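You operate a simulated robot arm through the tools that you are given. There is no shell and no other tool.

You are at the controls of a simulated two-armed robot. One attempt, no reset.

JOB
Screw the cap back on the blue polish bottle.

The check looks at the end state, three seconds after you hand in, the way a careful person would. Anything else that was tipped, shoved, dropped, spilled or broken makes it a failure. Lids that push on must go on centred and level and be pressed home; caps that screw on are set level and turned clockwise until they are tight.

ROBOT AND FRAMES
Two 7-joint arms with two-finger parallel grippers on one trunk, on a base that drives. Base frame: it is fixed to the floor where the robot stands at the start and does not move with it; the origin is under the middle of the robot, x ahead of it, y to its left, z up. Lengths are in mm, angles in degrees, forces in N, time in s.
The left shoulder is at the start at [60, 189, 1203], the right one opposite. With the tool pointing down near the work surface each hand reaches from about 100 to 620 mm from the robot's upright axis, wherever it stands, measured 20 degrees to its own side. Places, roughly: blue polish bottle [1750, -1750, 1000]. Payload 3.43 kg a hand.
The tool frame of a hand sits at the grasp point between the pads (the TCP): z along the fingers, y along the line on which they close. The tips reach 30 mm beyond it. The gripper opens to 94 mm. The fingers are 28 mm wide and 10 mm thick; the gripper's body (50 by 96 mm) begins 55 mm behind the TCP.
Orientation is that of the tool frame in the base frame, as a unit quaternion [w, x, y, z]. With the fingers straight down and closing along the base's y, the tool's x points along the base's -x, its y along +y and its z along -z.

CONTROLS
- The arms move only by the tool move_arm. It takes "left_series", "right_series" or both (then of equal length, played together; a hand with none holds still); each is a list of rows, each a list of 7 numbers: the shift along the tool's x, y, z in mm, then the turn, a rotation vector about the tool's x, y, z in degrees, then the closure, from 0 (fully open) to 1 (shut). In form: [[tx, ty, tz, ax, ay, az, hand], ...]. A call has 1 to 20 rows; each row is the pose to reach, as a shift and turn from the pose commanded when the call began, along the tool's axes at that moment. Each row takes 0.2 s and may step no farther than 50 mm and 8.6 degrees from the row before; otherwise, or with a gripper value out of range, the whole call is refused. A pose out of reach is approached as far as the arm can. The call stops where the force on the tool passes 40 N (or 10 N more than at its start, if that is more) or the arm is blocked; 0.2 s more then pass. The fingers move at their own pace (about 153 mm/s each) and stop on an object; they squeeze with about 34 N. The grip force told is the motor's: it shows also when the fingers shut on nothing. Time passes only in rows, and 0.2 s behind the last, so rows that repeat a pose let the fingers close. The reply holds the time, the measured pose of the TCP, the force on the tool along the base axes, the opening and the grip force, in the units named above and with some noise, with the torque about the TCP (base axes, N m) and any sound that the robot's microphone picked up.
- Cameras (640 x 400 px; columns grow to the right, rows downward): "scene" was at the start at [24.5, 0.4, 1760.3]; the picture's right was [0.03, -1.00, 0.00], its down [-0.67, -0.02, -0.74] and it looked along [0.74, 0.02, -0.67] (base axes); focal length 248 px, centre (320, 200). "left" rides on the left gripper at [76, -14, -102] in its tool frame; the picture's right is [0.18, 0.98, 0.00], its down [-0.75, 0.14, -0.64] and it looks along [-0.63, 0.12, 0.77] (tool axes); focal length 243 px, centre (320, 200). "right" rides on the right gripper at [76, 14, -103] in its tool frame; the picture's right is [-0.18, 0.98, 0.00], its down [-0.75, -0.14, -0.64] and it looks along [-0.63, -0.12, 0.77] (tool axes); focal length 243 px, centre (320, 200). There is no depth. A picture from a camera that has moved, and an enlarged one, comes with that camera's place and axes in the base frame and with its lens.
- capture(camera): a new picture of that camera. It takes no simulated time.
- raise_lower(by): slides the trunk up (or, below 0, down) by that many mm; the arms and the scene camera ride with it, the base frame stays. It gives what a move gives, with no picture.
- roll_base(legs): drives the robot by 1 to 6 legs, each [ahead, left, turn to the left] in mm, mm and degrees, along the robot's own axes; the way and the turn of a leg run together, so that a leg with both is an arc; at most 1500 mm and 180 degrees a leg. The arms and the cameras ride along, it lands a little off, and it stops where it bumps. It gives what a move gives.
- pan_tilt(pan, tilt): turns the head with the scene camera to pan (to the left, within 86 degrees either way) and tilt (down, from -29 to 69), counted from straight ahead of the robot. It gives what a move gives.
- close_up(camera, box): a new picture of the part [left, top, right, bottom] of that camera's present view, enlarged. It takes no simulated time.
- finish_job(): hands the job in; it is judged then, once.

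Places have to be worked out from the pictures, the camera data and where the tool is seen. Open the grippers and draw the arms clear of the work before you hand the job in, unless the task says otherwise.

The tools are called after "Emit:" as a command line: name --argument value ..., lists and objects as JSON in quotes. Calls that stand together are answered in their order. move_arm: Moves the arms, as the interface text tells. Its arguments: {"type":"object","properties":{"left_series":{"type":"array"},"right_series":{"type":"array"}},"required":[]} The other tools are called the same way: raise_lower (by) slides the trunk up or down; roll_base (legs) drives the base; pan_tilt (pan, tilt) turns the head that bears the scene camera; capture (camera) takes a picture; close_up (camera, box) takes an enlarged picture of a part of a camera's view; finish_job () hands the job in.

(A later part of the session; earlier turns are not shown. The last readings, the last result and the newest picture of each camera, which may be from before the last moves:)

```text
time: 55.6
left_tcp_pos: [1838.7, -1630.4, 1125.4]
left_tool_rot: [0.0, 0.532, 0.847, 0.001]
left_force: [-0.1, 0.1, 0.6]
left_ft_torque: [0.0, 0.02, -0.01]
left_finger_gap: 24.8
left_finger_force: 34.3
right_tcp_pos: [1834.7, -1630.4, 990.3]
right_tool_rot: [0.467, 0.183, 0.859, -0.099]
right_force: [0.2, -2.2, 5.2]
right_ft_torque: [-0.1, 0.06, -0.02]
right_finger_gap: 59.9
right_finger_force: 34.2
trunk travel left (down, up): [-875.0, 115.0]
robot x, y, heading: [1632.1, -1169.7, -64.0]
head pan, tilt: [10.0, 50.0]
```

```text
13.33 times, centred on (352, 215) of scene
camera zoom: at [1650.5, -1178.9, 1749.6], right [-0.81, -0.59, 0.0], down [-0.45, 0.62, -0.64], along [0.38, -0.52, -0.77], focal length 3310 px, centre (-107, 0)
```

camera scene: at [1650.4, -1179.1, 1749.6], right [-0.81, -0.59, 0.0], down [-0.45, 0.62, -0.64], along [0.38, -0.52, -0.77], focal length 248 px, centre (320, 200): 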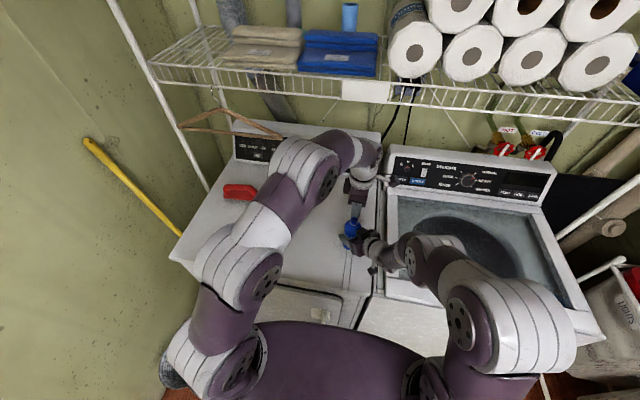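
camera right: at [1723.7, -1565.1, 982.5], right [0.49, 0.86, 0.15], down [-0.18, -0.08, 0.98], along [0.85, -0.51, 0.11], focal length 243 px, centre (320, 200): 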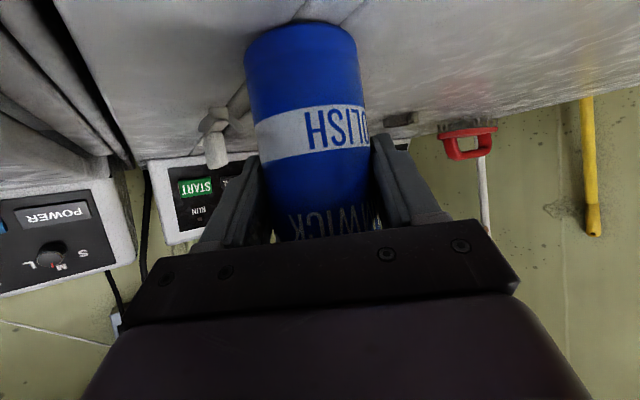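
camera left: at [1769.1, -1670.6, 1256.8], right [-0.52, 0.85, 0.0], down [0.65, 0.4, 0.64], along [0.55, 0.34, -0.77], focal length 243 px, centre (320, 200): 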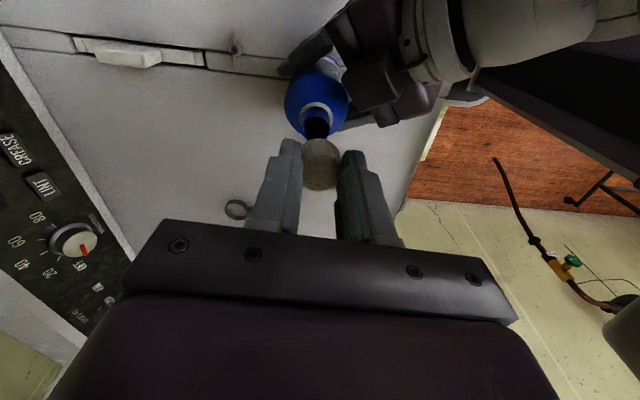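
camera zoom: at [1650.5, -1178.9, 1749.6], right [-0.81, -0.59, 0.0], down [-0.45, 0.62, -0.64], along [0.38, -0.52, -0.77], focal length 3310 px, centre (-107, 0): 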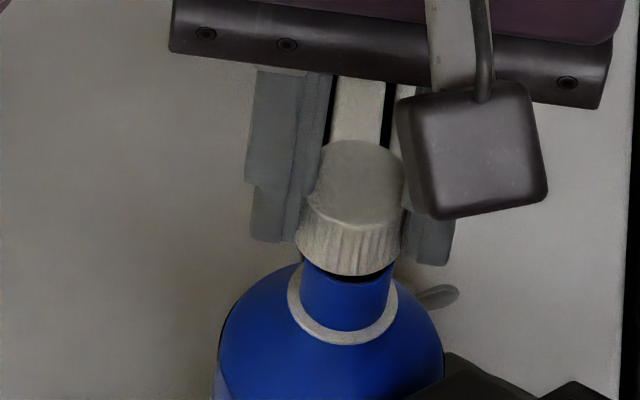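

Now the cap is slightly over-corrected: ~1.0 mm too far left, ~0.4 mm too far back. I'll apply [−0.4, −1.0] mm and re-measure.

Emit:
move_arm --left_series '[[-0.4, -1.0, 0, 0, 0, 0, 1], [-0.4, -1.0, 0, 0, 0, 0, 1], [-0.4, -1.0, 0, 0, 0, 0, 1], [-0.4, -1.0, 0, 0, 0, 0, 1]]'

Emit:
close_up --camera "left" --box '[296, 125, 344, 155]'

Emit:
close_up --camera "scene" --box '[328, 200, 376, 230]'

```text
time: 56.6
left_tcp_pos: [1840.8, -1631.7, 1125.0]
left_tool_rot: [-0.001, 0.531, 0.847, 0.0]
left_force: [-0.2, -0.6, -0.3]
left_ft_torque: [0.0, 0.0, -0.01]
left_finger_gap: 24.9
left_finger_force: 34.6
right_tcp_pos: [1833.5, -1630.7, 989.8]
right_tool_rot: [0.467, 0.183, 0.859, -0.1]
right_force: [0.7, -2.0, 4.9]
right_ft_torque: [-0.12, 0.01, 0.02]
right_finger_gap: 59.7
right_finger_force: 34.2
trunk travel left (down, up): [-875.0, 115.0]
robot x, y, heading: [1629.8, -1166.2, -64.1]
head pan, tilt: [10.0, 50.0]
```

```text
13.33 times, centred on (320, 140) of left
camera zoom: at [1791.3, -1569.3, 1226.1], right [0.8, 0.59, 0.0], down [0.46, -0.62, 0.64], along [0.38, -0.52, -0.77], focal length 3235 px, centre (320, 1000)
```

zoom: 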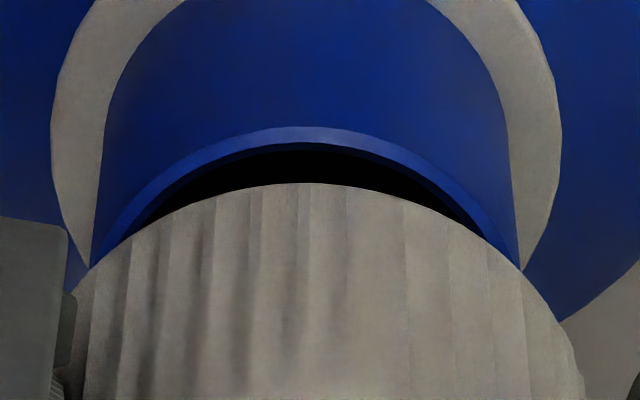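

```text
13.33 times, centred on (352, 215) of scene
camera zoom: at [1650.5, -1178.9, 1749.6], right [-0.81, -0.59, 0.0], down [-0.45, 0.62, -0.64], along [0.38, -0.52, -0.77], focal length 3310 px, centre (-107, 0)
```

zoom: 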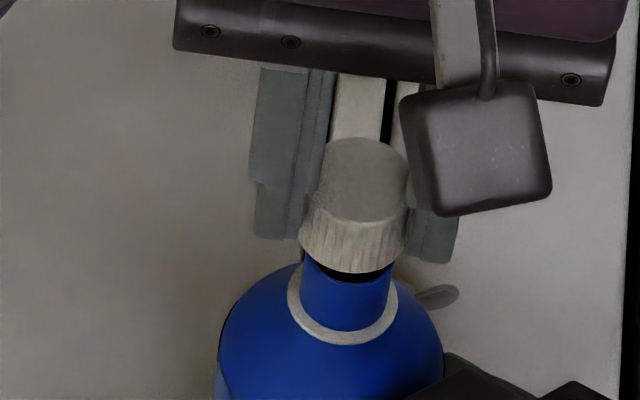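

Laterally the rim/cap intersections are now symmetric, and the front/back estimate agrees within ~0.3 mm. I'll descend gently at this yaw to light contact.

Emit:
move_arm --left_series '[[0, 0, 1.5, 0, 0, 0, 1], [0, 0, 3, 0, 0, 0, 1], [0, 0, 3.8, 0, 0, 0, 1], [0, 0, 3.8, 0, 0, 0, 1]]'

Emit:
close_up --camera "left" --box '[296, 125, 344, 155]'

Emit:
close_up --camera "scene" --box '[328, 200, 376, 230]'

```text
time: 57.6
left_tcp_pos: [1839.7, -1631.8, 1121.4]
left_tool_rot: [0.0, 0.531, 0.848, 0.0]
left_force: [0.1, -0.1, -0.3]
left_ft_torque: [-0.01, 0.01, 0.0]
left_finger_gap: 24.8
left_finger_force: 34.4
right_tcp_pos: [1834.1, -1629.2, 990.0]
right_tool_rot: [0.466, 0.184, 0.86, -0.1]
right_force: [-0.3, -2.3, 3.8]
right_ft_torque: [-0.12, 0.06, 0.01]
right_finger_gap: 60.1
right_finger_force: 34.6
trunk travel left (down, up): [-875.0, 115.0]
robot x, y, heading: [1629.1, -1166.4, -64.4]
head pan, tilt: [10.0, 50.0]
```

```text
13.33 times, centred on (320, 140) of left
camera zoom: at [1791.8, -1569.8, 1222.7], right [0.8, 0.59, 0.0], down [0.46, -0.62, 0.64], along [0.38, -0.52, -0.77], focal length 3235 px, centre (320, 1000)
```

zoom: 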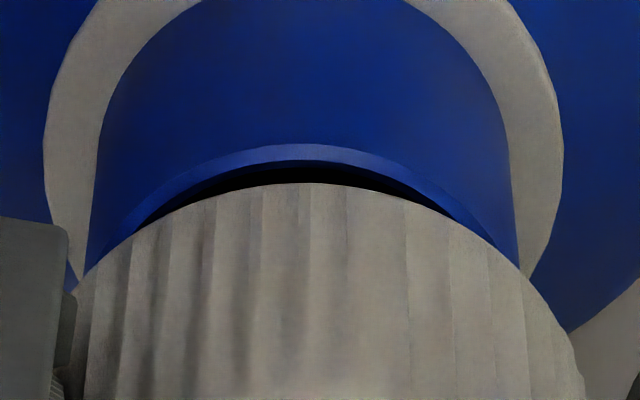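

```text
13.33 times, centred on (352, 215) of scene
camera zoom: at [1650.5, -1178.9, 1749.6], right [-0.81, -0.59, 0.0], down [-0.45, 0.62, -0.64], along [0.38, -0.52, -0.77], focal length 3310 px, centre (-107, 0)
```

zoom: 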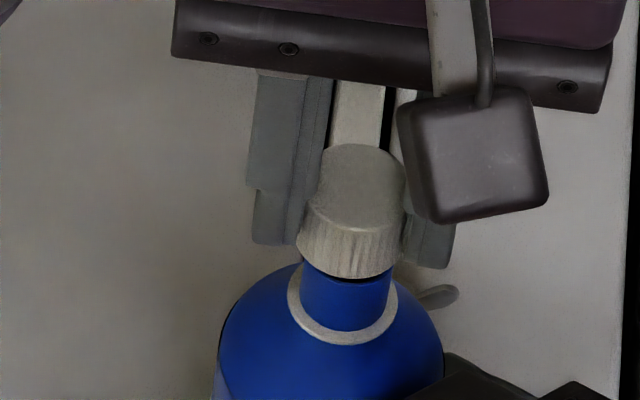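

Still free of contact, tiny drift forward/left. I'll nudge [+0.4, −0.4] mm and continue down 2.5 mm.

Emit:
move_arm --left_series '[[0.4, -0.4, 0, 0, 0, 0, 1], [0.4, -0.4, 1, 0, 0, 0, 1], [0.4, -0.4, 2, 0, 0, 0, 1], [0.4, -0.4, 2.5, 0, 0, 0, 1], [0.4, -0.4, 2.5, 0, 0, 0, 1]]'

Emit:
close_up --camera "left" --box '[296, 125, 344, 155]'

Emit:
close_up --camera "scene" --box '[328, 200, 376, 230]'

```text
time: 58.8
left_tcp_pos: [1838.8, -1632.3, 1120.4]
left_tool_rot: [0.0, 0.53, 0.848, 0.0]
left_force: [-6.3, 8.4, 18.2]
left_ft_torque: [0.39, 0.24, 0.01]
left_finger_gap: 25.1
left_finger_force: 34.1
right_tcp_pos: [1835.5, -1629.8, 990.4]
right_tool_rot: [0.466, 0.184, 0.859, -0.1]
right_force: [8.7, -11.6, -5.5]
right_ft_torque: [0.17, 0.33, -0.01]
right_finger_gap: 59.8
right_finger_force: 34.0
trunk travel left (down, up): [-875.0, 115.0]
robot x, y, heading: [1632.8, -1170.8, -64.0]
head pan, tilt: [10.0, 50.0]
```

```text
13.33 times, centred on (320, 140) of left
camera zoom: at [1790.9, -1569.8, 1221.3], right [0.8, 0.59, 0.0], down [0.46, -0.62, 0.64], along [0.38, -0.52, -0.77], focal length 3235 px, centre (320, 1000)
```

zoom: 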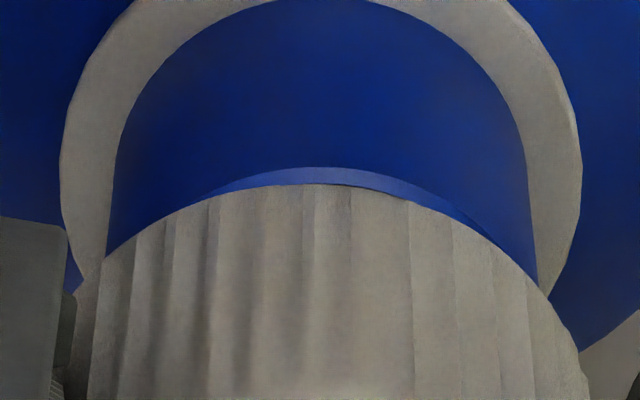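

```text
13.33 times, centred on (352, 215) of scene
camera zoom: at [1650.7, -1178.6, 1749.7], right [-0.81, -0.59, 0.0], down [-0.45, 0.62, -0.64], along [0.38, -0.52, -0.77], focal length 3310 px, centre (-107, 0)
```

zoom: 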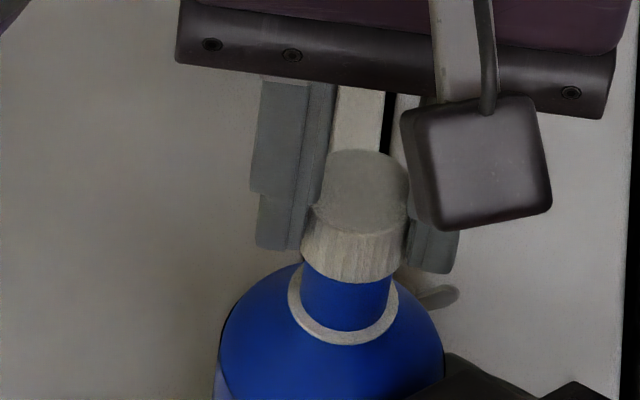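

Light contact; forces and torque say the cap presses on the back side of the rim (cap too far forward), and the view shows the neck ~0.8 mm left. I'll ease the load and shift [+0.7, +0.6] mm.

Emit:
move_arm --left_series '[[0, 0, -1.5, 0, 0, 0, 1], [0.7, 0.6, -1.5, 0, 0, 0, 1], [0.7, 0.6, -0.5, 0, 0, 0, 1], [0.7, 0.6, -0.5, 0, 0, 0, 1]]'

Emit:
close_up --camera "left" --box '[296, 125, 344, 155]'

Emit:
close_up --camera "scene" --box '[328, 200, 376, 230]'

```text
time: 59.8
left_tcp_pos: [1840.0, -1631.5, 1121.2]
left_tool_rot: [0.0, 0.531, 0.848, -0.001]
left_force: [4.1, -5.5, 9.4]
left_ft_torque: [-0.22, -0.04, 0.07]
left_finger_gap: 25.0
left_finger_force: 34.1
right_tcp_pos: [1834.6, -1630.2, 990.3]
right_tool_rot: [0.466, 0.184, 0.859, -0.101]
right_force: [-1.8, 1.2, 2.2]
right_ft_torque: [-0.63, -0.41, -0.02]
right_finger_gap: 59.7
right_finger_force: 34.1
trunk travel left (down, up): [-875.0, 115.0]
robot x, y, heading: [1631.8, -1168.8, -64.3]
head pan, tilt: [10.0, 50.0]
```

```text
13.33 times, centred on (320, 140) of left
camera zoom: at [1791.0, -1567.4, 1221.1], right [0.8, 0.59, 0.0], down [0.46, -0.62, 0.64], along [0.38, -0.52, -0.77], focal length 3235 px, centre (320, 1000)
```

zoom: 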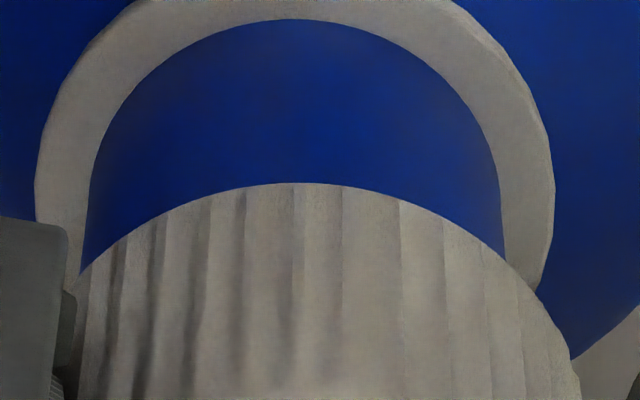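

```text
13.33 times, centred on (352, 215) of scene
camera zoom: at [1650.4, -1178.6, 1749.7], right [-0.81, -0.59, 0.0], down [-0.45, 0.62, -0.64], along [0.38, -0.52, -0.77], focal length 3310 px, centre (-107, 0)
```

zoom: 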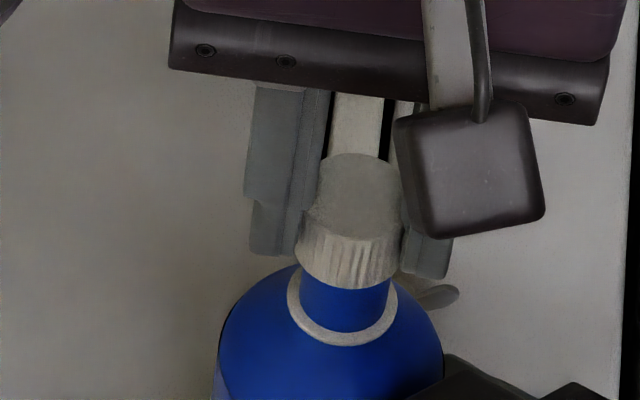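

Now the side force reversed (cap slightly too far back): the centre is bracketed at ~0.85 mm forward and ~0.35 mm right. I'll move there while keeping the light push.

Emit:
move_arm --left_series '[[-0.4, -0.2, 0, 0, 0, 0, 1], [-0.85, -0.35, 0, 0, 0, 0, 1], [-0.85, -0.35, 0, 0, 0, 0, 1], [-0.85, -0.35, 0, 0, 0, 0, 1]]'

Emit:
close_up --camera "left" --box '[296, 125, 344, 155]'

Emit:
close_up --camera "scene" --box '[328, 200, 376, 230]'

```text
time: 60.8
left_tcp_pos: [1839.3, -1631.7, 1120.8]
left_tool_rot: [-0.001, 0.531, 0.847, 0.001]
left_force: [1.5, 10.0, 21.1]
left_ft_torque: [0.51, 0.05, -0.09]
left_finger_gap: 24.8
left_finger_force: 34.0
right_tcp_pos: [1834.7, -1630.0, 990.3]
right_tool_rot: [0.467, 0.183, 0.859, -0.1]
right_force: [1.1, -14.3, -6.4]
right_ft_torque: [0.62, -0.15, -0.02]
right_finger_gap: 59.9
right_finger_force: 33.9
trunk travel left (down, up): [-875.0, 115.0]
robot x, y, heading: [1633.8, -1164.2, -64.1]
head pan, tilt: [10.0, 50.0]
```

```text
13.33 times, centred on (320, 140) of left
camera zoom: at [1790.4, -1568.4, 1220.9], right [0.8, 0.59, 0.0], down [0.46, -0.62, 0.64], along [0.38, -0.52, -0.77], focal length 3235 px, centre (320, 1000)
```

zoom: 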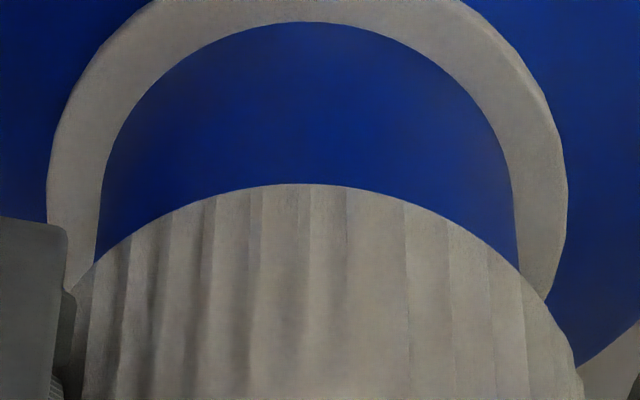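

```text
13.33 times, centred on (352, 215) of scene
camera zoom: at [1650.5, -1178.0, 1749.7], right [-0.81, -0.59, 0.0], down [-0.45, 0.62, -0.64], along [0.38, -0.52, -0.77], focal length 3310 px, centre (-107, 0)
```

zoom: 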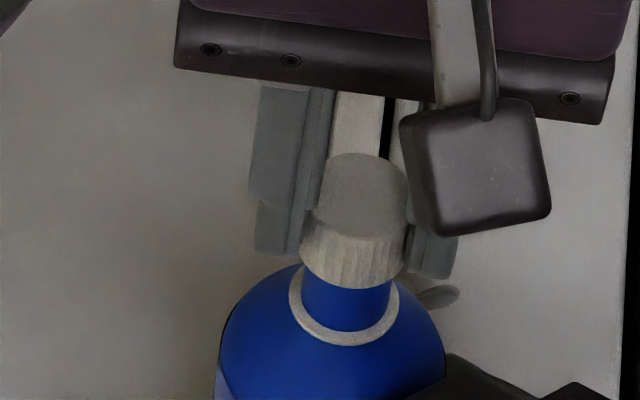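

The centre of pressure lies on the back rim (cap ~0.7 mm too far forward; sideways is good). I'll unload, shift back 0.7 mm, and look at the free position before pressing.

Emit:
move_arm --left_series '[[0, 0, -2, 0, 0, 0, 1], [0.7, 0, -2.5, 0, 0, 0, 1], [0.7, 0, -2.5, 0, 0, 0, 1], [0.7, 0, -2.5, 0, 0, 0, 1]]'

Emit:
close_up --camera "left" --box '[296, 125, 344, 155]'

```text
time: 61.8
left_tcp_pos: [1839.1, -1630.4, 1122.1]
left_tool_rot: [0.0, 0.531, 0.847, 0.0]
left_force: [-0.2, -0.5, 0.0]
left_ft_torque: [0.0, 0.03, -0.01]
left_finger_gap: 24.9
left_finger_force: 33.4
right_tcp_pos: [1834.1, -1628.9, 990.3]
right_tool_rot: [0.467, 0.182, 0.86, -0.099]
right_force: [-1.3, 0.5, 2.2]
right_ft_torque: [0.02, 0.09, -0.02]
right_finger_gap: 59.9
right_finger_force: 34.0
trunk travel left (down, up): [-875.0, 115.0]
robot x, y, heading: [1631.9, -1166.7, -64.1]
head pan, tilt: [10.0, 50.0]
```

```text
13.33 times, centred on (320, 140) of left
camera zoom: at [1790.5, -1568.6, 1222.7], right [0.8, 0.59, 0.0], down [0.46, -0.62, 0.64], along [0.38, -0.52, -0.77], focal length 3235 px, centre (320, 1000)
```

zoom: 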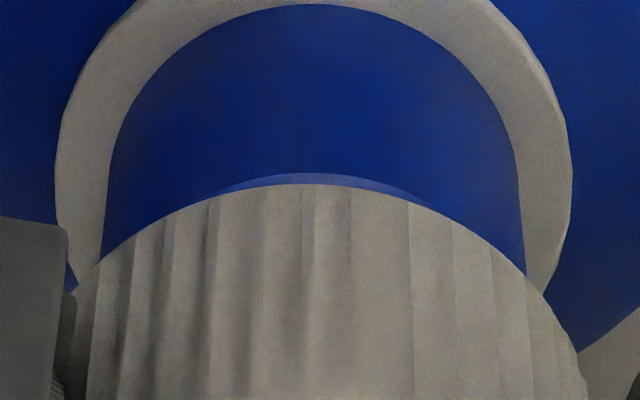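

Free now; in actual position this equals the earlier back-rim contact, so I'll move a further 0.65 mm back and 0.35 mm left, then press down lightly.

Emit:
move_arm --left_series '[[0.65, 0.35, 0, 0, 0, 0, 1], [0.65, 0.35, 0, 0, 0, 0, 1], [0.65, 0.35, 1.2, 0, 0, 0, 1], [0.65, 0.35, 2.2, 0, 0, 0, 1], [0.65, 0.35, 2.8, 0, 0, 0, 1], [0.65, 0.35, 2.8, 0, 0, 0, 1]]'

Emit:
close_up --camera "left" --box '[296, 125, 344, 155]'

```text
time: 63.2
left_tcp_pos: [1837.9, -1629.2, 1120.3]
left_tool_rot: [0.0, 0.531, 0.848, -0.001]
left_force: [-5.5, 4.6, 11.8]
left_ft_torque: [0.26, 0.25, 0.02]
left_finger_gap: 24.7
left_finger_force: 33.7
right_tcp_pos: [1834.0, -1630.4, 989.4]
right_tool_rot: [0.467, 0.183, 0.86, -0.099]
right_force: [6.0, -4.5, -3.8]
right_ft_torque: [0.19, 0.51, -0.04]
right_finger_gap: 59.4
right_finger_force: 33.9
trunk travel left (down, up): [-875.0, 115.0]
robot x, y, heading: [1629.3, -1169.0, -64.0]
head pan, tilt: [10.0, 50.0]
```

```text
13.33 times, centred on (320, 140) of left
camera zoom: at [1790.2, -1568.2, 1220.8], right [0.8, 0.59, 0.0], down [0.46, -0.62, 0.64], along [0.38, -0.52, -0.77], focal length 3235 px, centre (320, 1000)
```

zoom: 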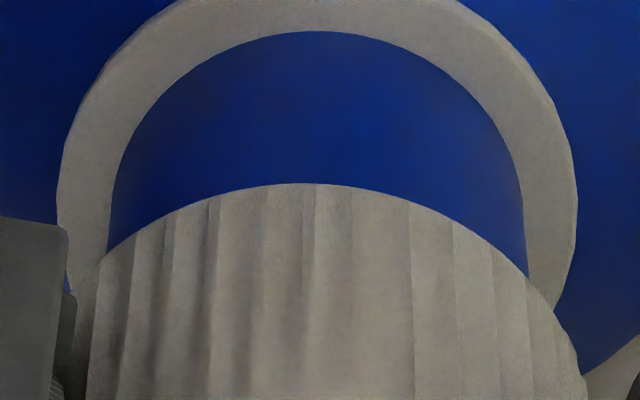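

Still back-rim contact (CoP ~10 mm back). I'll slide further back 0.9 mm under light load and see whether it drops over the neck.

Emit:
move_arm --left_series '[[0.3, 0.1, 0, 0, 0, 0, 1], [0.6, 0.2, 0, 0, 0, 0, 1], [0.9, 0.2, 0, 0, 0, 0, 1], [0.9, 0.2, 0, 0, 0, 0, 1]]'

Emit:
close_up --camera "left" --box '[296, 125, 344, 155]'

```text
time: 64.2
left_tcp_pos: [1837.4, -1627.2, 1117.3]
left_tool_rot: [-0.002, 0.531, 0.847, 0.001]
left_force: [0.8, -6.3, -3.3]
left_ft_torque: [-0.14, 0.05, 0.0]
left_finger_gap: 24.7
left_finger_force: 33.9
right_tcp_pos: [1834.6, -1629.6, 991.3]
right_tool_rot: [0.467, 0.183, 0.859, -0.099]
right_force: [-1.7, 6.2, 5.2]
right_ft_torque: [-0.38, 0.13, -0.01]
right_finger_gap: 59.7
right_finger_force: 33.6
trunk travel left (down, up): [-875.0, 115.0]
robot x, y, heading: [1631.3, -1168.5, -64.0]
head pan, tilt: [10.0, 50.0]
```

```text
13.33 times, centred on (320, 140) of left
camera zoom: at [1789.4, -1565.8, 1218.9], right [0.8, 0.59, 0.0], down [0.46, -0.62, 0.64], along [0.38, -0.51, -0.77], focal length 3235 px, centre (320, 1000)
```

zoom: 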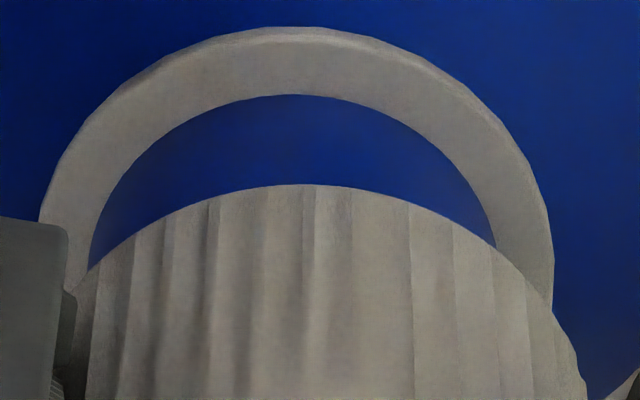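

It dropped over the neck: z fell ~2 mm and vertical support vanished. Now I relax the side load ([−0.4, −0.2] mm) and lower 2 mm more to feel the thread start.

Emit:
move_arm --left_series '[[-0.4, -0.2, 0, 0, 0, 0, 1], [-0.4, -0.2, 1, 0, 0, 0, 1], [-0.4, -0.2, 2, 0, 0, 0, 1], [-0.4, -0.2, 2, 0, 0, 0, 1]]'

Emit:
close_up --camera "left" --box '[296, 125, 344, 155]'

Emit:
close_up --camera "scene" --box '[328, 200, 376, 230]'

```text
time: 65.2
left_tcp_pos: [1839.5, -1630.1, 1117.8]
left_tool_rot: [-0.002, 0.531, 0.848, 0.001]
left_force: [-0.4, 1.6, 1.4]
left_ft_torque: [0.06, 0.05, -0.01]
left_finger_gap: 24.8
left_finger_force: 34.3
right_tcp_pos: [1833.6, -1629.8, 990.3]
right_tool_rot: [0.467, 0.184, 0.859, -0.1]
right_force: [2.0, 0.2, -0.1]
right_ft_torque: [0.19, 0.17, -0.02]
right_finger_gap: 59.5
right_finger_force: 34.0
trunk travel left (down, up): [-875.0, 115.0]
robot x, y, heading: [1626.8, -1169.5, -64.4]
head pan, tilt: [10.0, 50.0]
```

```text
13.33 times, centred on (320, 140) of left
camera zoom: at [1790.3, -1567.3, 1218.7], right [0.8, 0.59, 0.0], down [0.46, -0.62, 0.64], along [0.38, -0.52, -0.77], focal length 3235 px, centre (320, 1000)
```

zoom: 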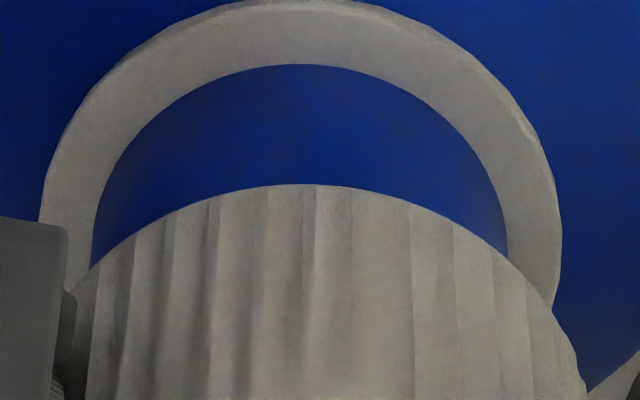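

```text
13.33 times, centred on (352, 215) of scene
camera zoom: at [1650.5, -1178.6, 1749.6], right [-0.81, -0.59, 0.0], down [-0.45, 0.62, -0.64], along [0.38, -0.52, -0.77], focal length 3310 px, centre (-107, 0)
```

zoom: 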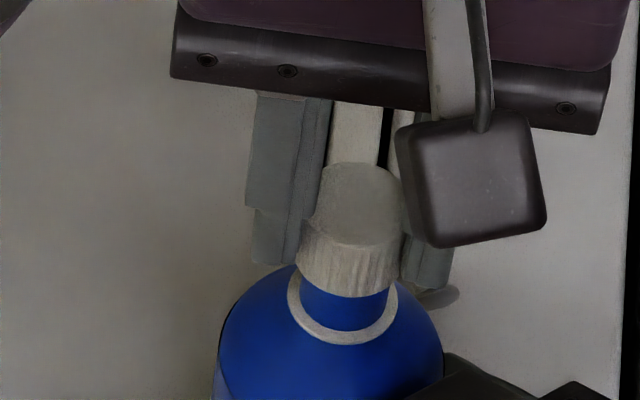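

Forces are near zero and the cap sits concentric on the neck. Now turn clockwise 86° with a slight downward bias, watching the torque and height.

Emit:
move_arm --left_series '[[0, 0, 0.6, 0, 0, 0, 1], [-0.1, 0, 0.8, 0, 0, 8.6, 1], [-0.2, 0, 0.9, 0, 0, 17.2, 1], [-0.2, -0.1, 1.0, 0, 0, 25.8, 1], [-0.3, -0.1, 1.1, 0, 0, 34.4, 1], [-0.3, -0.1, 1.2, 0, 0, 43, 1], [-0.4, -0.2, 1.3, 0, 0, 51.6, 1], [-0.4, -0.2, 1.4, 0, 0, 60.2, 1], [-0.5, -0.3, 1.5, 0, 0, 68.8, 1], [-0.5, -0.4, 1.6, 0, 0, 77.4, 1], [-0.5, -0.5, 1.7, 0, 0, 86, 1], [-0.5, -0.5, 1.7, 0, 0, 86, 1]]'

Emit:
close_up --camera "left" --box '[272, 105, 368, 165]'

Emit:
close_up --camera "scene" --box '[328, 200, 376, 230]'

Emit:
capture --camera "right"

```text
time: 67.8
left_tcp_pos: [1836.7, -1630.1, 1116.0]
left_tool_rot: [0.001, 0.966, 0.257, 0.0]
left_force: [14.0, -1.6, -1.7]
left_ft_torque: [-0.09, -0.44, 0.08]
left_finger_gap: 24.7
left_finger_force: 34.0
right_tcp_pos: [1833.9, -1629.6, 989.4]
right_tool_rot: [0.467, 0.183, 0.859, -0.099]
right_force: [-18.2, -0.2, 8.5]
right_ft_torque: [-0.34, -0.99, -0.08]
right_finger_gap: 59.6
right_finger_force: 34.5
trunk travel left (down, up): [-875.0, 115.0]
robot x, y, heading: [1631.9, -1169.9, -64.1]
head pan, tilt: [10.0, 50.0]
```

```text
6.67 times, centred on (320, 135) of left
camera zoom: at [1894.3, -1579.7, 1216.5], right [0.65, -0.76, 0.0], down [-0.58, -0.5, 0.64], along [-0.49, -0.42, -0.77], focal length 1618 px, centre (320, 633)
```

zoom: 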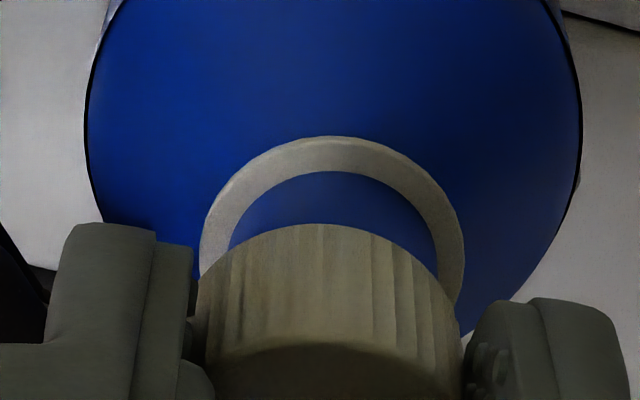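

```text
13.33 times, centred on (352, 215) of scene
camera zoom: at [1649.4, -1178.5, 1749.7], right [-0.81, -0.59, 0.0], down [-0.45, 0.62, -0.64], along [0.38, -0.52, -0.77], focal length 3310 px, centre (-107, 0)
```

zoom: 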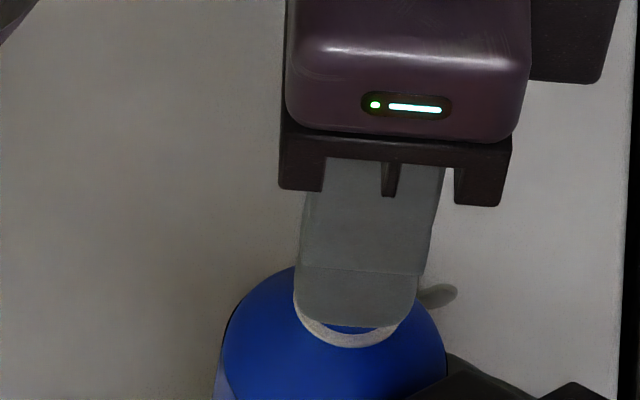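

```text
taken
camera right: at [1722.9, -1564.4, 982.5], right [0.49, 0.86, 0.15], down [-0.18, -0.08, 0.98], along [0.85, -0.51, 0.11], focal length 243 px, centre (320, 200)
```

right: 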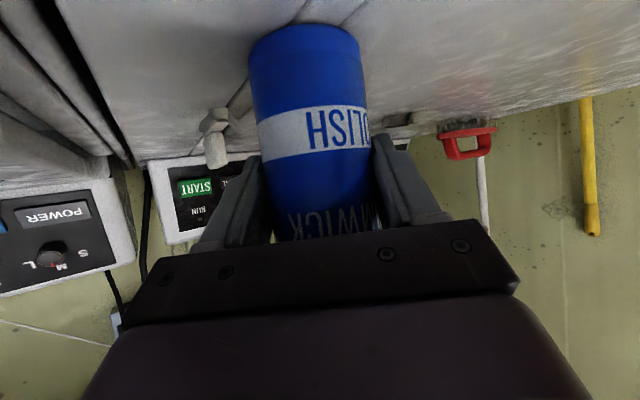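

The hand followed down 2 mm during the turn with no vertical load — the thread seems to be taking. A 14 N side load built up toward +x, so I relieve it by ~1 mm, then open the fingers partway.

Emit:
move_arm --left_series '[[0.5, 0.3, 0, 0, 0, 0, 1], [0.9, 0.5, 0, 0, 0, 0, 1], [0.9, 0.5, 0, 0, 0, 0, 1]]'

```text
time: 68.6
left_tcp_pos: [1839.1, -1630.7, 1114.9]
left_tool_rot: [0.0, 0.966, 0.259, 0.0]
left_force: [-0.1, -0.6, -1.2]
left_ft_torque: [-0.01, 0.0, -0.01]
left_finger_gap: 24.8
left_finger_force: 34.0
right_tcp_pos: [1835.0, -1628.7, 990.6]
right_tool_rot: [0.466, 0.183, 0.86, -0.1]
right_force: [-2.4, 0.8, 2.9]
right_ft_torque: [0.0, 0.24, -0.03]
right_finger_gap: 59.7
right_finger_force: 33.9
trunk travel left (down, up): [-875.0, 115.0]
robot x, y, heading: [1633.2, -1171.4, -63.9]
head pan, tilt: [10.0, 50.0]
```

Side load is gone. Opening the fingers partway to see how the cap sits by itself.

Emit:
move_arm --left_series '[[0, 0, 0, 0, 0, 0, 0.6], [0, 0, 0, 0, 0, 0, 0.45], [0, 0, 0, 0, 0, 0, 0.45]]'

Emit:
close_up --camera "left" --box '[256, 100, 384, 180]'

Emit:
close_up --camera "scene" --box '[328, 200, 376, 230]'

```text
time: 69.4
left_tcp_pos: [1839.5, -1630.1, 1115.0]
left_tool_rot: [0.001, 0.966, 0.258, 0.0]
left_force: [0.6, -0.3, 0.4]
left_ft_torque: [0.01, -0.01, 0.0]
left_finger_gap: 51.7
left_finger_force: 0.1
right_tcp_pos: [1835.0, -1629.4, 990.5]
right_tool_rot: [0.467, 0.184, 0.859, -0.1]
right_force: [0.0, 1.6, 2.1]
right_ft_torque: [0.08, 0.05, -0.05]
right_finger_gap: 59.7
right_finger_force: 33.8
trunk travel left (down, up): [-875.0, 115.0]
robot x, y, heading: [1625.6, -1170.7, -63.9]
head pan, tilt: [10.0, 50.0]
```

```text
5.00 times, centred on (320, 140) of left
camera zoom: at [1896.1, -1579.7, 1216.2], right [0.65, -0.76, 0.0], down [-0.58, -0.5, 0.64], along [-0.49, -0.42, -0.77], focal length 1213 px, centre (320, 500)
```

zoom: 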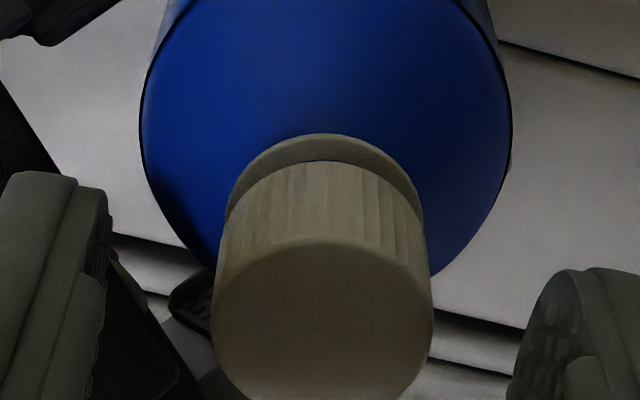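

```text
13.33 times, centred on (352, 215) of scene
camera zoom: at [1650.5, -1178.3, 1749.6], right [-0.81, -0.59, 0.0], down [-0.45, 0.62, -0.64], along [0.38, -0.52, -0.77], focal length 3310 px, centre (-107, 0)
```

zoom: 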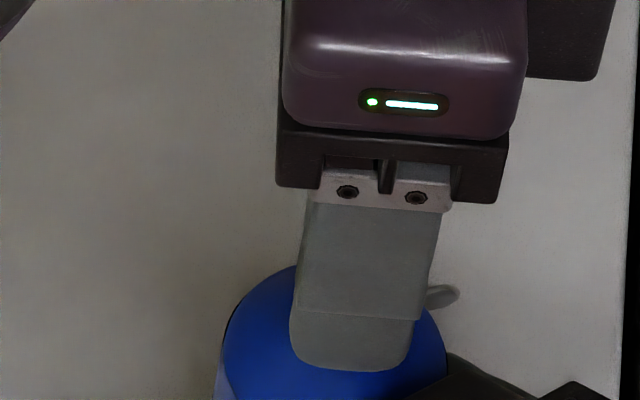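

On release the cap settled further down around the neck, almost to the ring, so it sits over the neck. I'll rotate the open hand back 172° counter-clockwise around it and look again.

Emit:
move_arm --left_series '[[0, 0, 0, 0, 0, -8.6, 0.45], [0, 0, 0, 0, 0, -17.2, 0.45], [0, 0, 0, 0, 0, -25.8, 0.45], [0, 0, 0, 0, 0, -34.4, 0.45], [0, 0, 0, 0, 0, -43, 0.45], [0, 0, 0, 0, 0, -51.6, 0.45], [0, 0, 0, 0, 0, -60.2, 0.45], [0, 0, 0, 0, 0, -68.8, 0.45], [0, 0, 0, 0, 0, -77.4, 0.45], [0, 0, 0, 0, 0, -86, 0.45], [0, 0, 0, 0, 0, -86, 0.45]]'

Emit:
close_up --camera "left" --box '[272, 105, 368, 165]'

Emit:
close_up --camera "scene" --box '[328, 205, 376, 235]'

Emit:
close_up --camera "left" --box '[272, 135, 368, 195]'

```text
time: 71.8
left_tcp_pos: [1839.8, -1630.0, 1116.2]
left_tool_rot: [-0.001, 0.53, 0.848, 0.0]
left_force: [0.1, -0.2, -0.5]
left_ft_torque: [0.01, -0.04, 0.01]
left_finger_gap: 51.6
left_finger_force: 0.0
right_tcp_pos: [1833.7, -1629.1, 990.8]
right_tool_rot: [0.465, 0.184, 0.86, -0.1]
right_force: [-0.2, 0.8, 2.5]
right_ft_torque: [0.03, 0.04, -0.02]
right_finger_gap: 59.9
right_finger_force: 34.2
trunk travel left (down, up): [-875.0, 115.0]
robot x, y, heading: [1630.0, -1166.6, -64.0]
head pan, tilt: [10.0, 50.0]
```

```text
6.67 times, centred on (320, 135) of left
camera zoom: at [1790.7, -1567.2, 1216.8], right [0.8, 0.6, 0.0], down [0.46, -0.62, 0.64], along [0.38, -0.52, -0.77], focal length 1618 px, centre (320, 633)
```

zoom: 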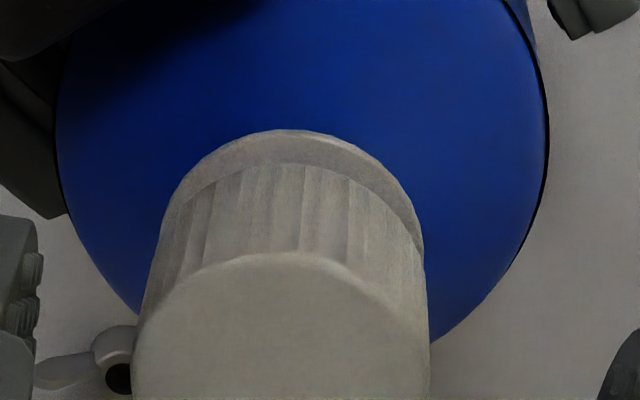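

```text
13.33 times, centred on (352, 220) of scene
camera zoom: at [1650.6, -1178.4, 1749.6], right [-0.81, -0.59, 0.0], down [-0.45, 0.62, -0.64], along [0.38, -0.52, -0.77], focal length 3310 px, centre (-107, -67)
```

zoom: 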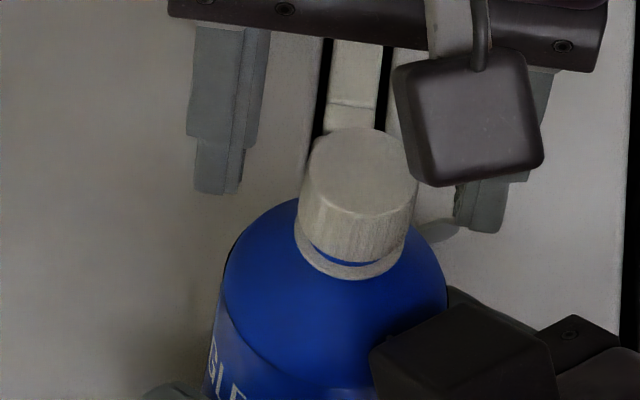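

```text
6.67 times, centred on (320, 165) of left
camera zoom: at [1790.7, -1567.2, 1216.8], right [0.8, 0.6, 0.0], down [0.46, -0.62, 0.64], along [0.38, -0.52, -0.77], focal length 1618 px, centre (320, 433)
```

zoom: 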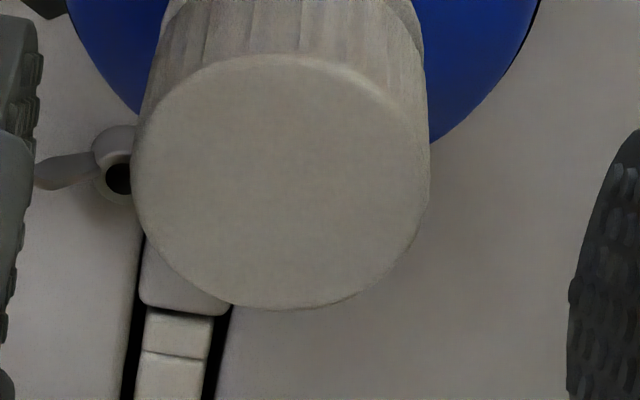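

The cap sits level over the neck just above the ring; relative to the tool axis it's ~3.3 mm to −y and lower than before. I'll recentre, rotate to −86°, then check before regripping.

Emit:
move_arm --left_series '[[0, -3.3, 0, 0, 0, 0, 0.45], [0, -3.3, 0, 0, 0, -8.6, 0.45], [0, -3.3, 0, 0, 0, -17.2, 0.45], [0, -3.3, 0, 0, 0, -25.8, 0.45], [0, -3.3, 0, 0, 0, -34.4, 0.45], [0, -3.3, 0, 0, 0, -43, 0.45], [0, -3.3, 0, 0, 0, -51.6, 0.45], [0, -3.3, 0, 0, 0, -60.2, 0.45], [0, -3.3, 0, 0, 0, -68.8, 0.45], [0, -3.3, 0, 0, 0, -77.4, 0.45], [0, -3.3, 0, 0, 0, -86, 0.45], [0, -3.3, 0, 0, 0, -86, 0.45]]'

Emit:
close_up --camera "left" --box '[256, 110, 384, 190]'

Emit:
close_up --camera "scene" --box '[328, 205, 376, 235]'

```text
time: 74.4
left_tcp_pos: [1836.0, -1631.4, 1116.6]
left_tool_rot: [0.001, -0.191, 0.982, 0.0]
left_force: [0.0, 0.5, 0.3]
left_ft_torque: [0.0, 0.03, 0.02]
left_finger_gap: 51.8
left_finger_force: 0.0
right_tcp_pos: [1832.8, -1629.3, 990.5]
right_tool_rot: [0.466, 0.183, 0.86, -0.099]
right_force: [-0.6, 0.6, 3.4]
right_ft_torque: [-0.04, 0.08, -0.01]
right_finger_gap: 59.8
right_finger_force: 33.4
trunk travel left (down, up): [-875.0, 115.0]
robot x, y, heading: [1631.9, -1166.6, -64.1]
head pan, tilt: [10.0, 50.0]
```

```text
5.00 times, centred on (320, 150) of left
camera zoom: at [1768.8, -1672.7, 1217.6], right [-0.54, 0.84, 0.0], down [0.65, 0.41, 0.64], along [0.54, 0.35, -0.77], focal length 1213 px, centre (320, 450)
```

zoom: 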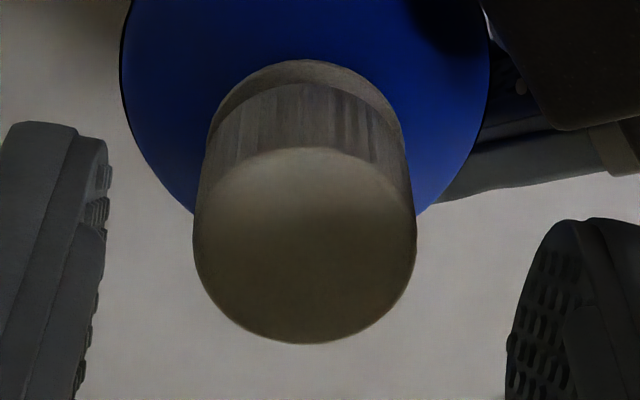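

```text
13.33 times, centred on (352, 220) of scene
camera zoom: at [1650.5, -1178.6, 1749.6], right [-0.81, -0.59, 0.0], down [-0.45, 0.62, -0.64], along [0.38, -0.52, -0.77], focal length 3310 px, centre (-107, -67)
```

zoom: 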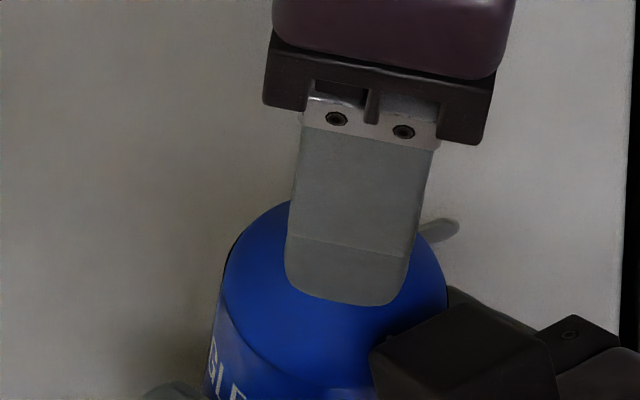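

The cap appears ~1.1 mm to −y and ~1 mm to +x of the grip centre. I'll correct and lower 12 mm with fingers open, then check.

Emit:
move_arm --left_series '[[1.0, -1.1, 0, 0, 0, 0, 0.45], [1.0, -1.1, 4, 0, 0, 0, 0.45], [1.0, -1.1, 8, 0, 0, 0, 0.45], [1.0, -1.1, 12, 0, 0, 0, 0.45], [1.0, -1.1, 12, 0, 0, 0, 0.45]]'

Emit:
close_up --camera "left" --box '[256, 110, 384, 190]'

Emit:
close_up --camera "scene" --box '[328, 205, 376, 235]'

```text
time: 75.6
left_tcp_pos: [1837.5, -1631.2, 1105.1]
left_tool_rot: [-0.001, -0.19, 0.982, 0.0]
left_force: [0.1, -0.3, -0.4]
left_ft_torque: [0.01, -0.01, 0.02]
left_finger_gap: 51.6
left_finger_force: 0.0
right_tcp_pos: [1833.9, -1629.1, 991.4]
right_tool_rot: [0.467, 0.184, 0.859, -0.1]
right_force: [0.4, -0.3, 3.3]
right_ft_torque: [-0.04, 0.11, 0.02]
right_finger_gap: 59.8
right_finger_force: 33.8
trunk travel left (down, up): [-875.0, 115.0]
robot x, y, heading: [1633.5, -1165.5, -64.2]
head pan, tilt: [10.0, 50.0]
```

```text
5.00 times, centred on (320, 150) of left
camera zoom: at [1769.3, -1673.5, 1205.1], right [-0.54, 0.84, 0.0], down [0.65, 0.41, 0.64], along [0.54, 0.35, -0.77], focal length 1213 px, centre (320, 450)
```

zoom: 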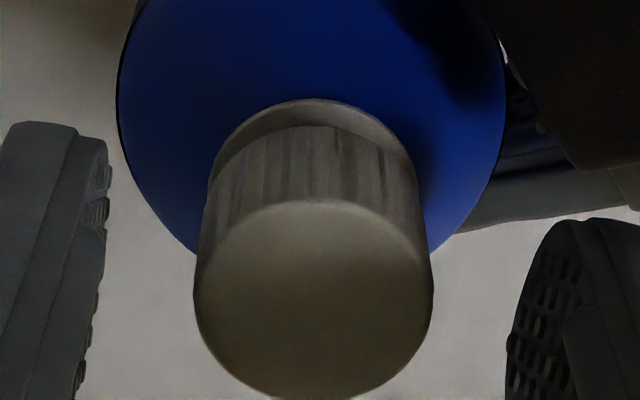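

```text
13.33 times, centred on (352, 220) of scene
camera zoom: at [1650.5, -1178.6, 1749.6], right [-0.81, -0.59, 0.0], down [-0.45, 0.62, -0.64], along [0.38, -0.52, -0.77], focal length 3310 px, centre (-107, -67)
```

zoom: 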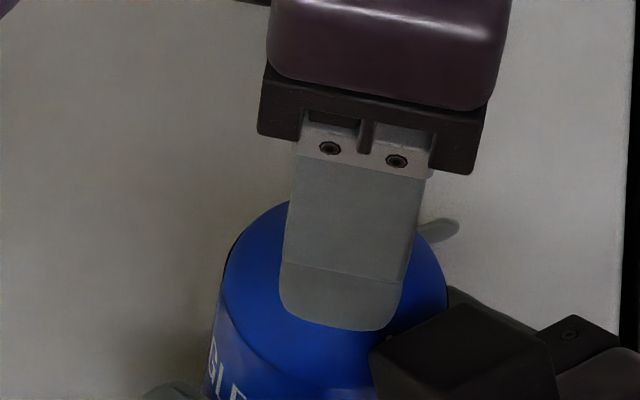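

Sideways centring is right; along x the cap is still ~1.3 mm off. I'll shift +1.3 in x and close gently on the cap.

Emit:
move_arm --left_series '[[1.3, 0, 0, 0, 0, 0, 0.45], [1.3, 0, 0, 0, 0, 0, 0.45], [1.3, 0, 0, 0, 0, 0, 0.6], [1.3, 0, 0, 0, 0, 0, 0.7], [1.3, 0, 0, 0, 0, 0, 1], [1.3, 0, 0, 0, 0, 0, 1]]'

Emit:
close_up --camera "left" --box '[256, 110, 384, 190]'

```text
time: 77.0
left_tcp_pos: [1835.0, -1632.1, 1104.5]
left_tool_rot: [-0.002, -0.19, 0.982, -0.001]
left_force: [4.0, -7.6, 0.4]
left_ft_torque: [-0.23, -0.12, -0.05]
left_finger_gap: 25.2
left_finger_force: 33.6
right_tcp_pos: [1833.9, -1628.8, 991.4]
right_tool_rot: [0.466, 0.183, 0.86, -0.099]
right_force: [-4.1, 6.2, 6.2]
right_ft_torque: [-0.76, -0.32, 0.04]
right_finger_gap: 59.7
right_finger_force: 33.9
trunk travel left (down, up): [-875.0, 115.0]
robot x, y, heading: [1630.4, -1167.3, -64.0]
head pan, tilt: [10.0, 50.0]
```

```text
5.00 times, centred on (320, 150) of left
camera zoom: at [1767.7, -1674.3, 1205.8], right [-0.54, 0.84, 0.0], down [0.65, 0.41, 0.64], along [0.54, 0.34, -0.77], focal length 1213 px, centre (320, 450)
```

zoom: 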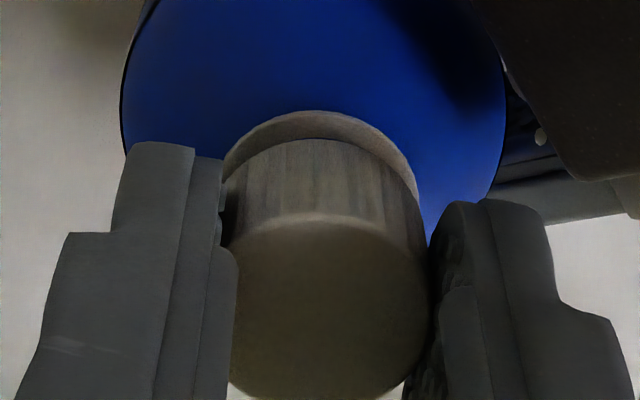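

Regripped (gap 25.2) with ~8 N of side load, which I relieve with −0.6 mm in y. Then a long clockwise turn of 163° with a slight downward follow.

Emit:
move_arm --left_series '[[0, -0.6, 0.3, 0, 0, 0, 1], [0, -0.6, 0.4, 0, 0, 8.6, 1], [0, -0.6, 0.5, 0, 0, 17.2, 1], [0, -0.6, 0.6, 0, 0, 25.8, 1], [0, -0.6, 0.7, 0, 0, 34.4, 1], [0, -0.6, 0.8, 0, 0, 43, 1], [0, -0.6, 0.9, 0, 0, 51.6, 1], [0, -0.6, 1.0, 0, 0, 60.2, 1], [0, -0.6, 1.1, 0, 0, 68.8, 1], [0, -0.6, 1.2, 0, 0, 77.4, 1], [0, -0.6, 1.3, 0, 0, 86, 1], [0, -0.6, 1.3, 0, 0, 86, 1]]'

Emit:
close_up --camera "left" --box '[256, 110, 384, 190]'

Emit:
close_up --camera "scene" --box '[328, 205, 376, 235]'

Emit:
capture --camera "right"

```text
time: 79.6
left_tcp_pos: [1834.5, -1633.7, 1102.1]
left_tool_rot: [-0.001, 0.532, 0.847, 0.001]
left_force: [9.3, 24.9, 15.0]
left_ft_torque: [1.33, -0.27, 0.04]
left_finger_gap: 25.5
left_finger_force: 33.9
right_tcp_pos: [1834.5, -1630.0, 990.8]
right_tool_rot: [0.467, 0.184, 0.859, -0.1]
right_force: [-10.0, -27.2, -9.2]
right_ft_torque: [1.2, -0.51, -0.09]
right_finger_gap: 60.1
right_finger_force: 34.0
trunk travel left (down, up): [-875.0, 115.0]
robot x, y, heading: [1628.7, -1170.0, -64.1]
head pan, tilt: [10.0, 50.0]
```

```text
5.00 times, centred on (320, 150) of left
camera zoom: at [1786.2, -1571.4, 1203.7], right [0.81, 0.59, 0.0], down [0.46, -0.62, 0.64], along [0.38, -0.51, -0.77], focal length 1213 px, centre (320, 450)
```

zoom: 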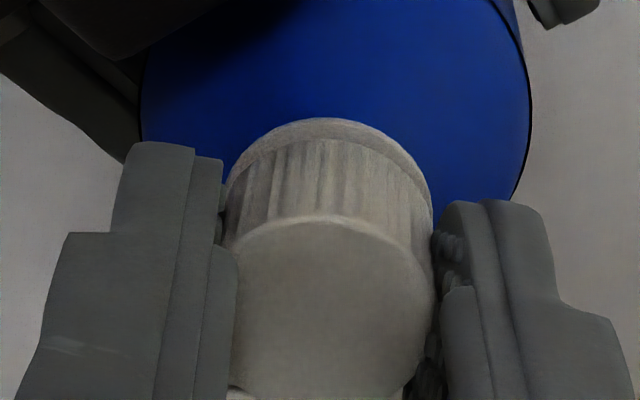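

```text
13.33 times, centred on (352, 220) of scene
camera zoom: at [1650.1, -1179.0, 1749.6], right [-0.81, -0.59, 0.0], down [-0.45, 0.62, -0.64], along [0.38, -0.52, -0.77], focal length 3310 px, centre (-107, -67)
```

zoom: 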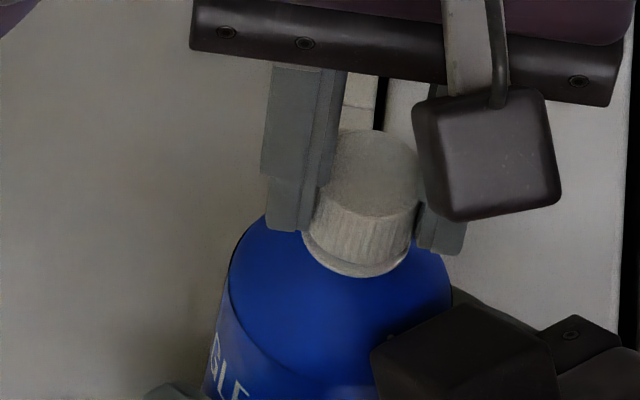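

```text
taken
camera right: at [1723.1, -1565.0, 982.4], right [0.49, 0.86, 0.15], down [-0.17, -0.08, 0.98], along [0.85, -0.51, 0.11], focal length 243 px, centre (320, 200)
```

right: 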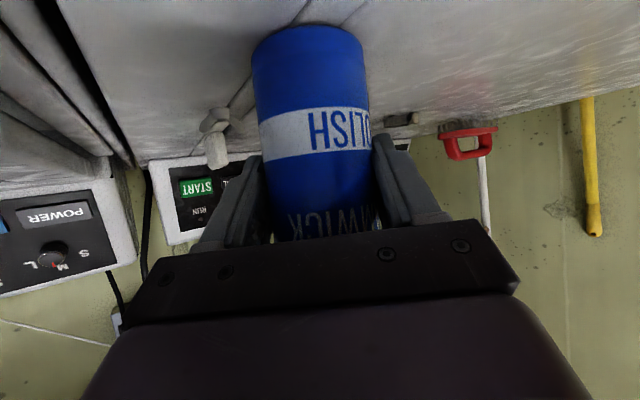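

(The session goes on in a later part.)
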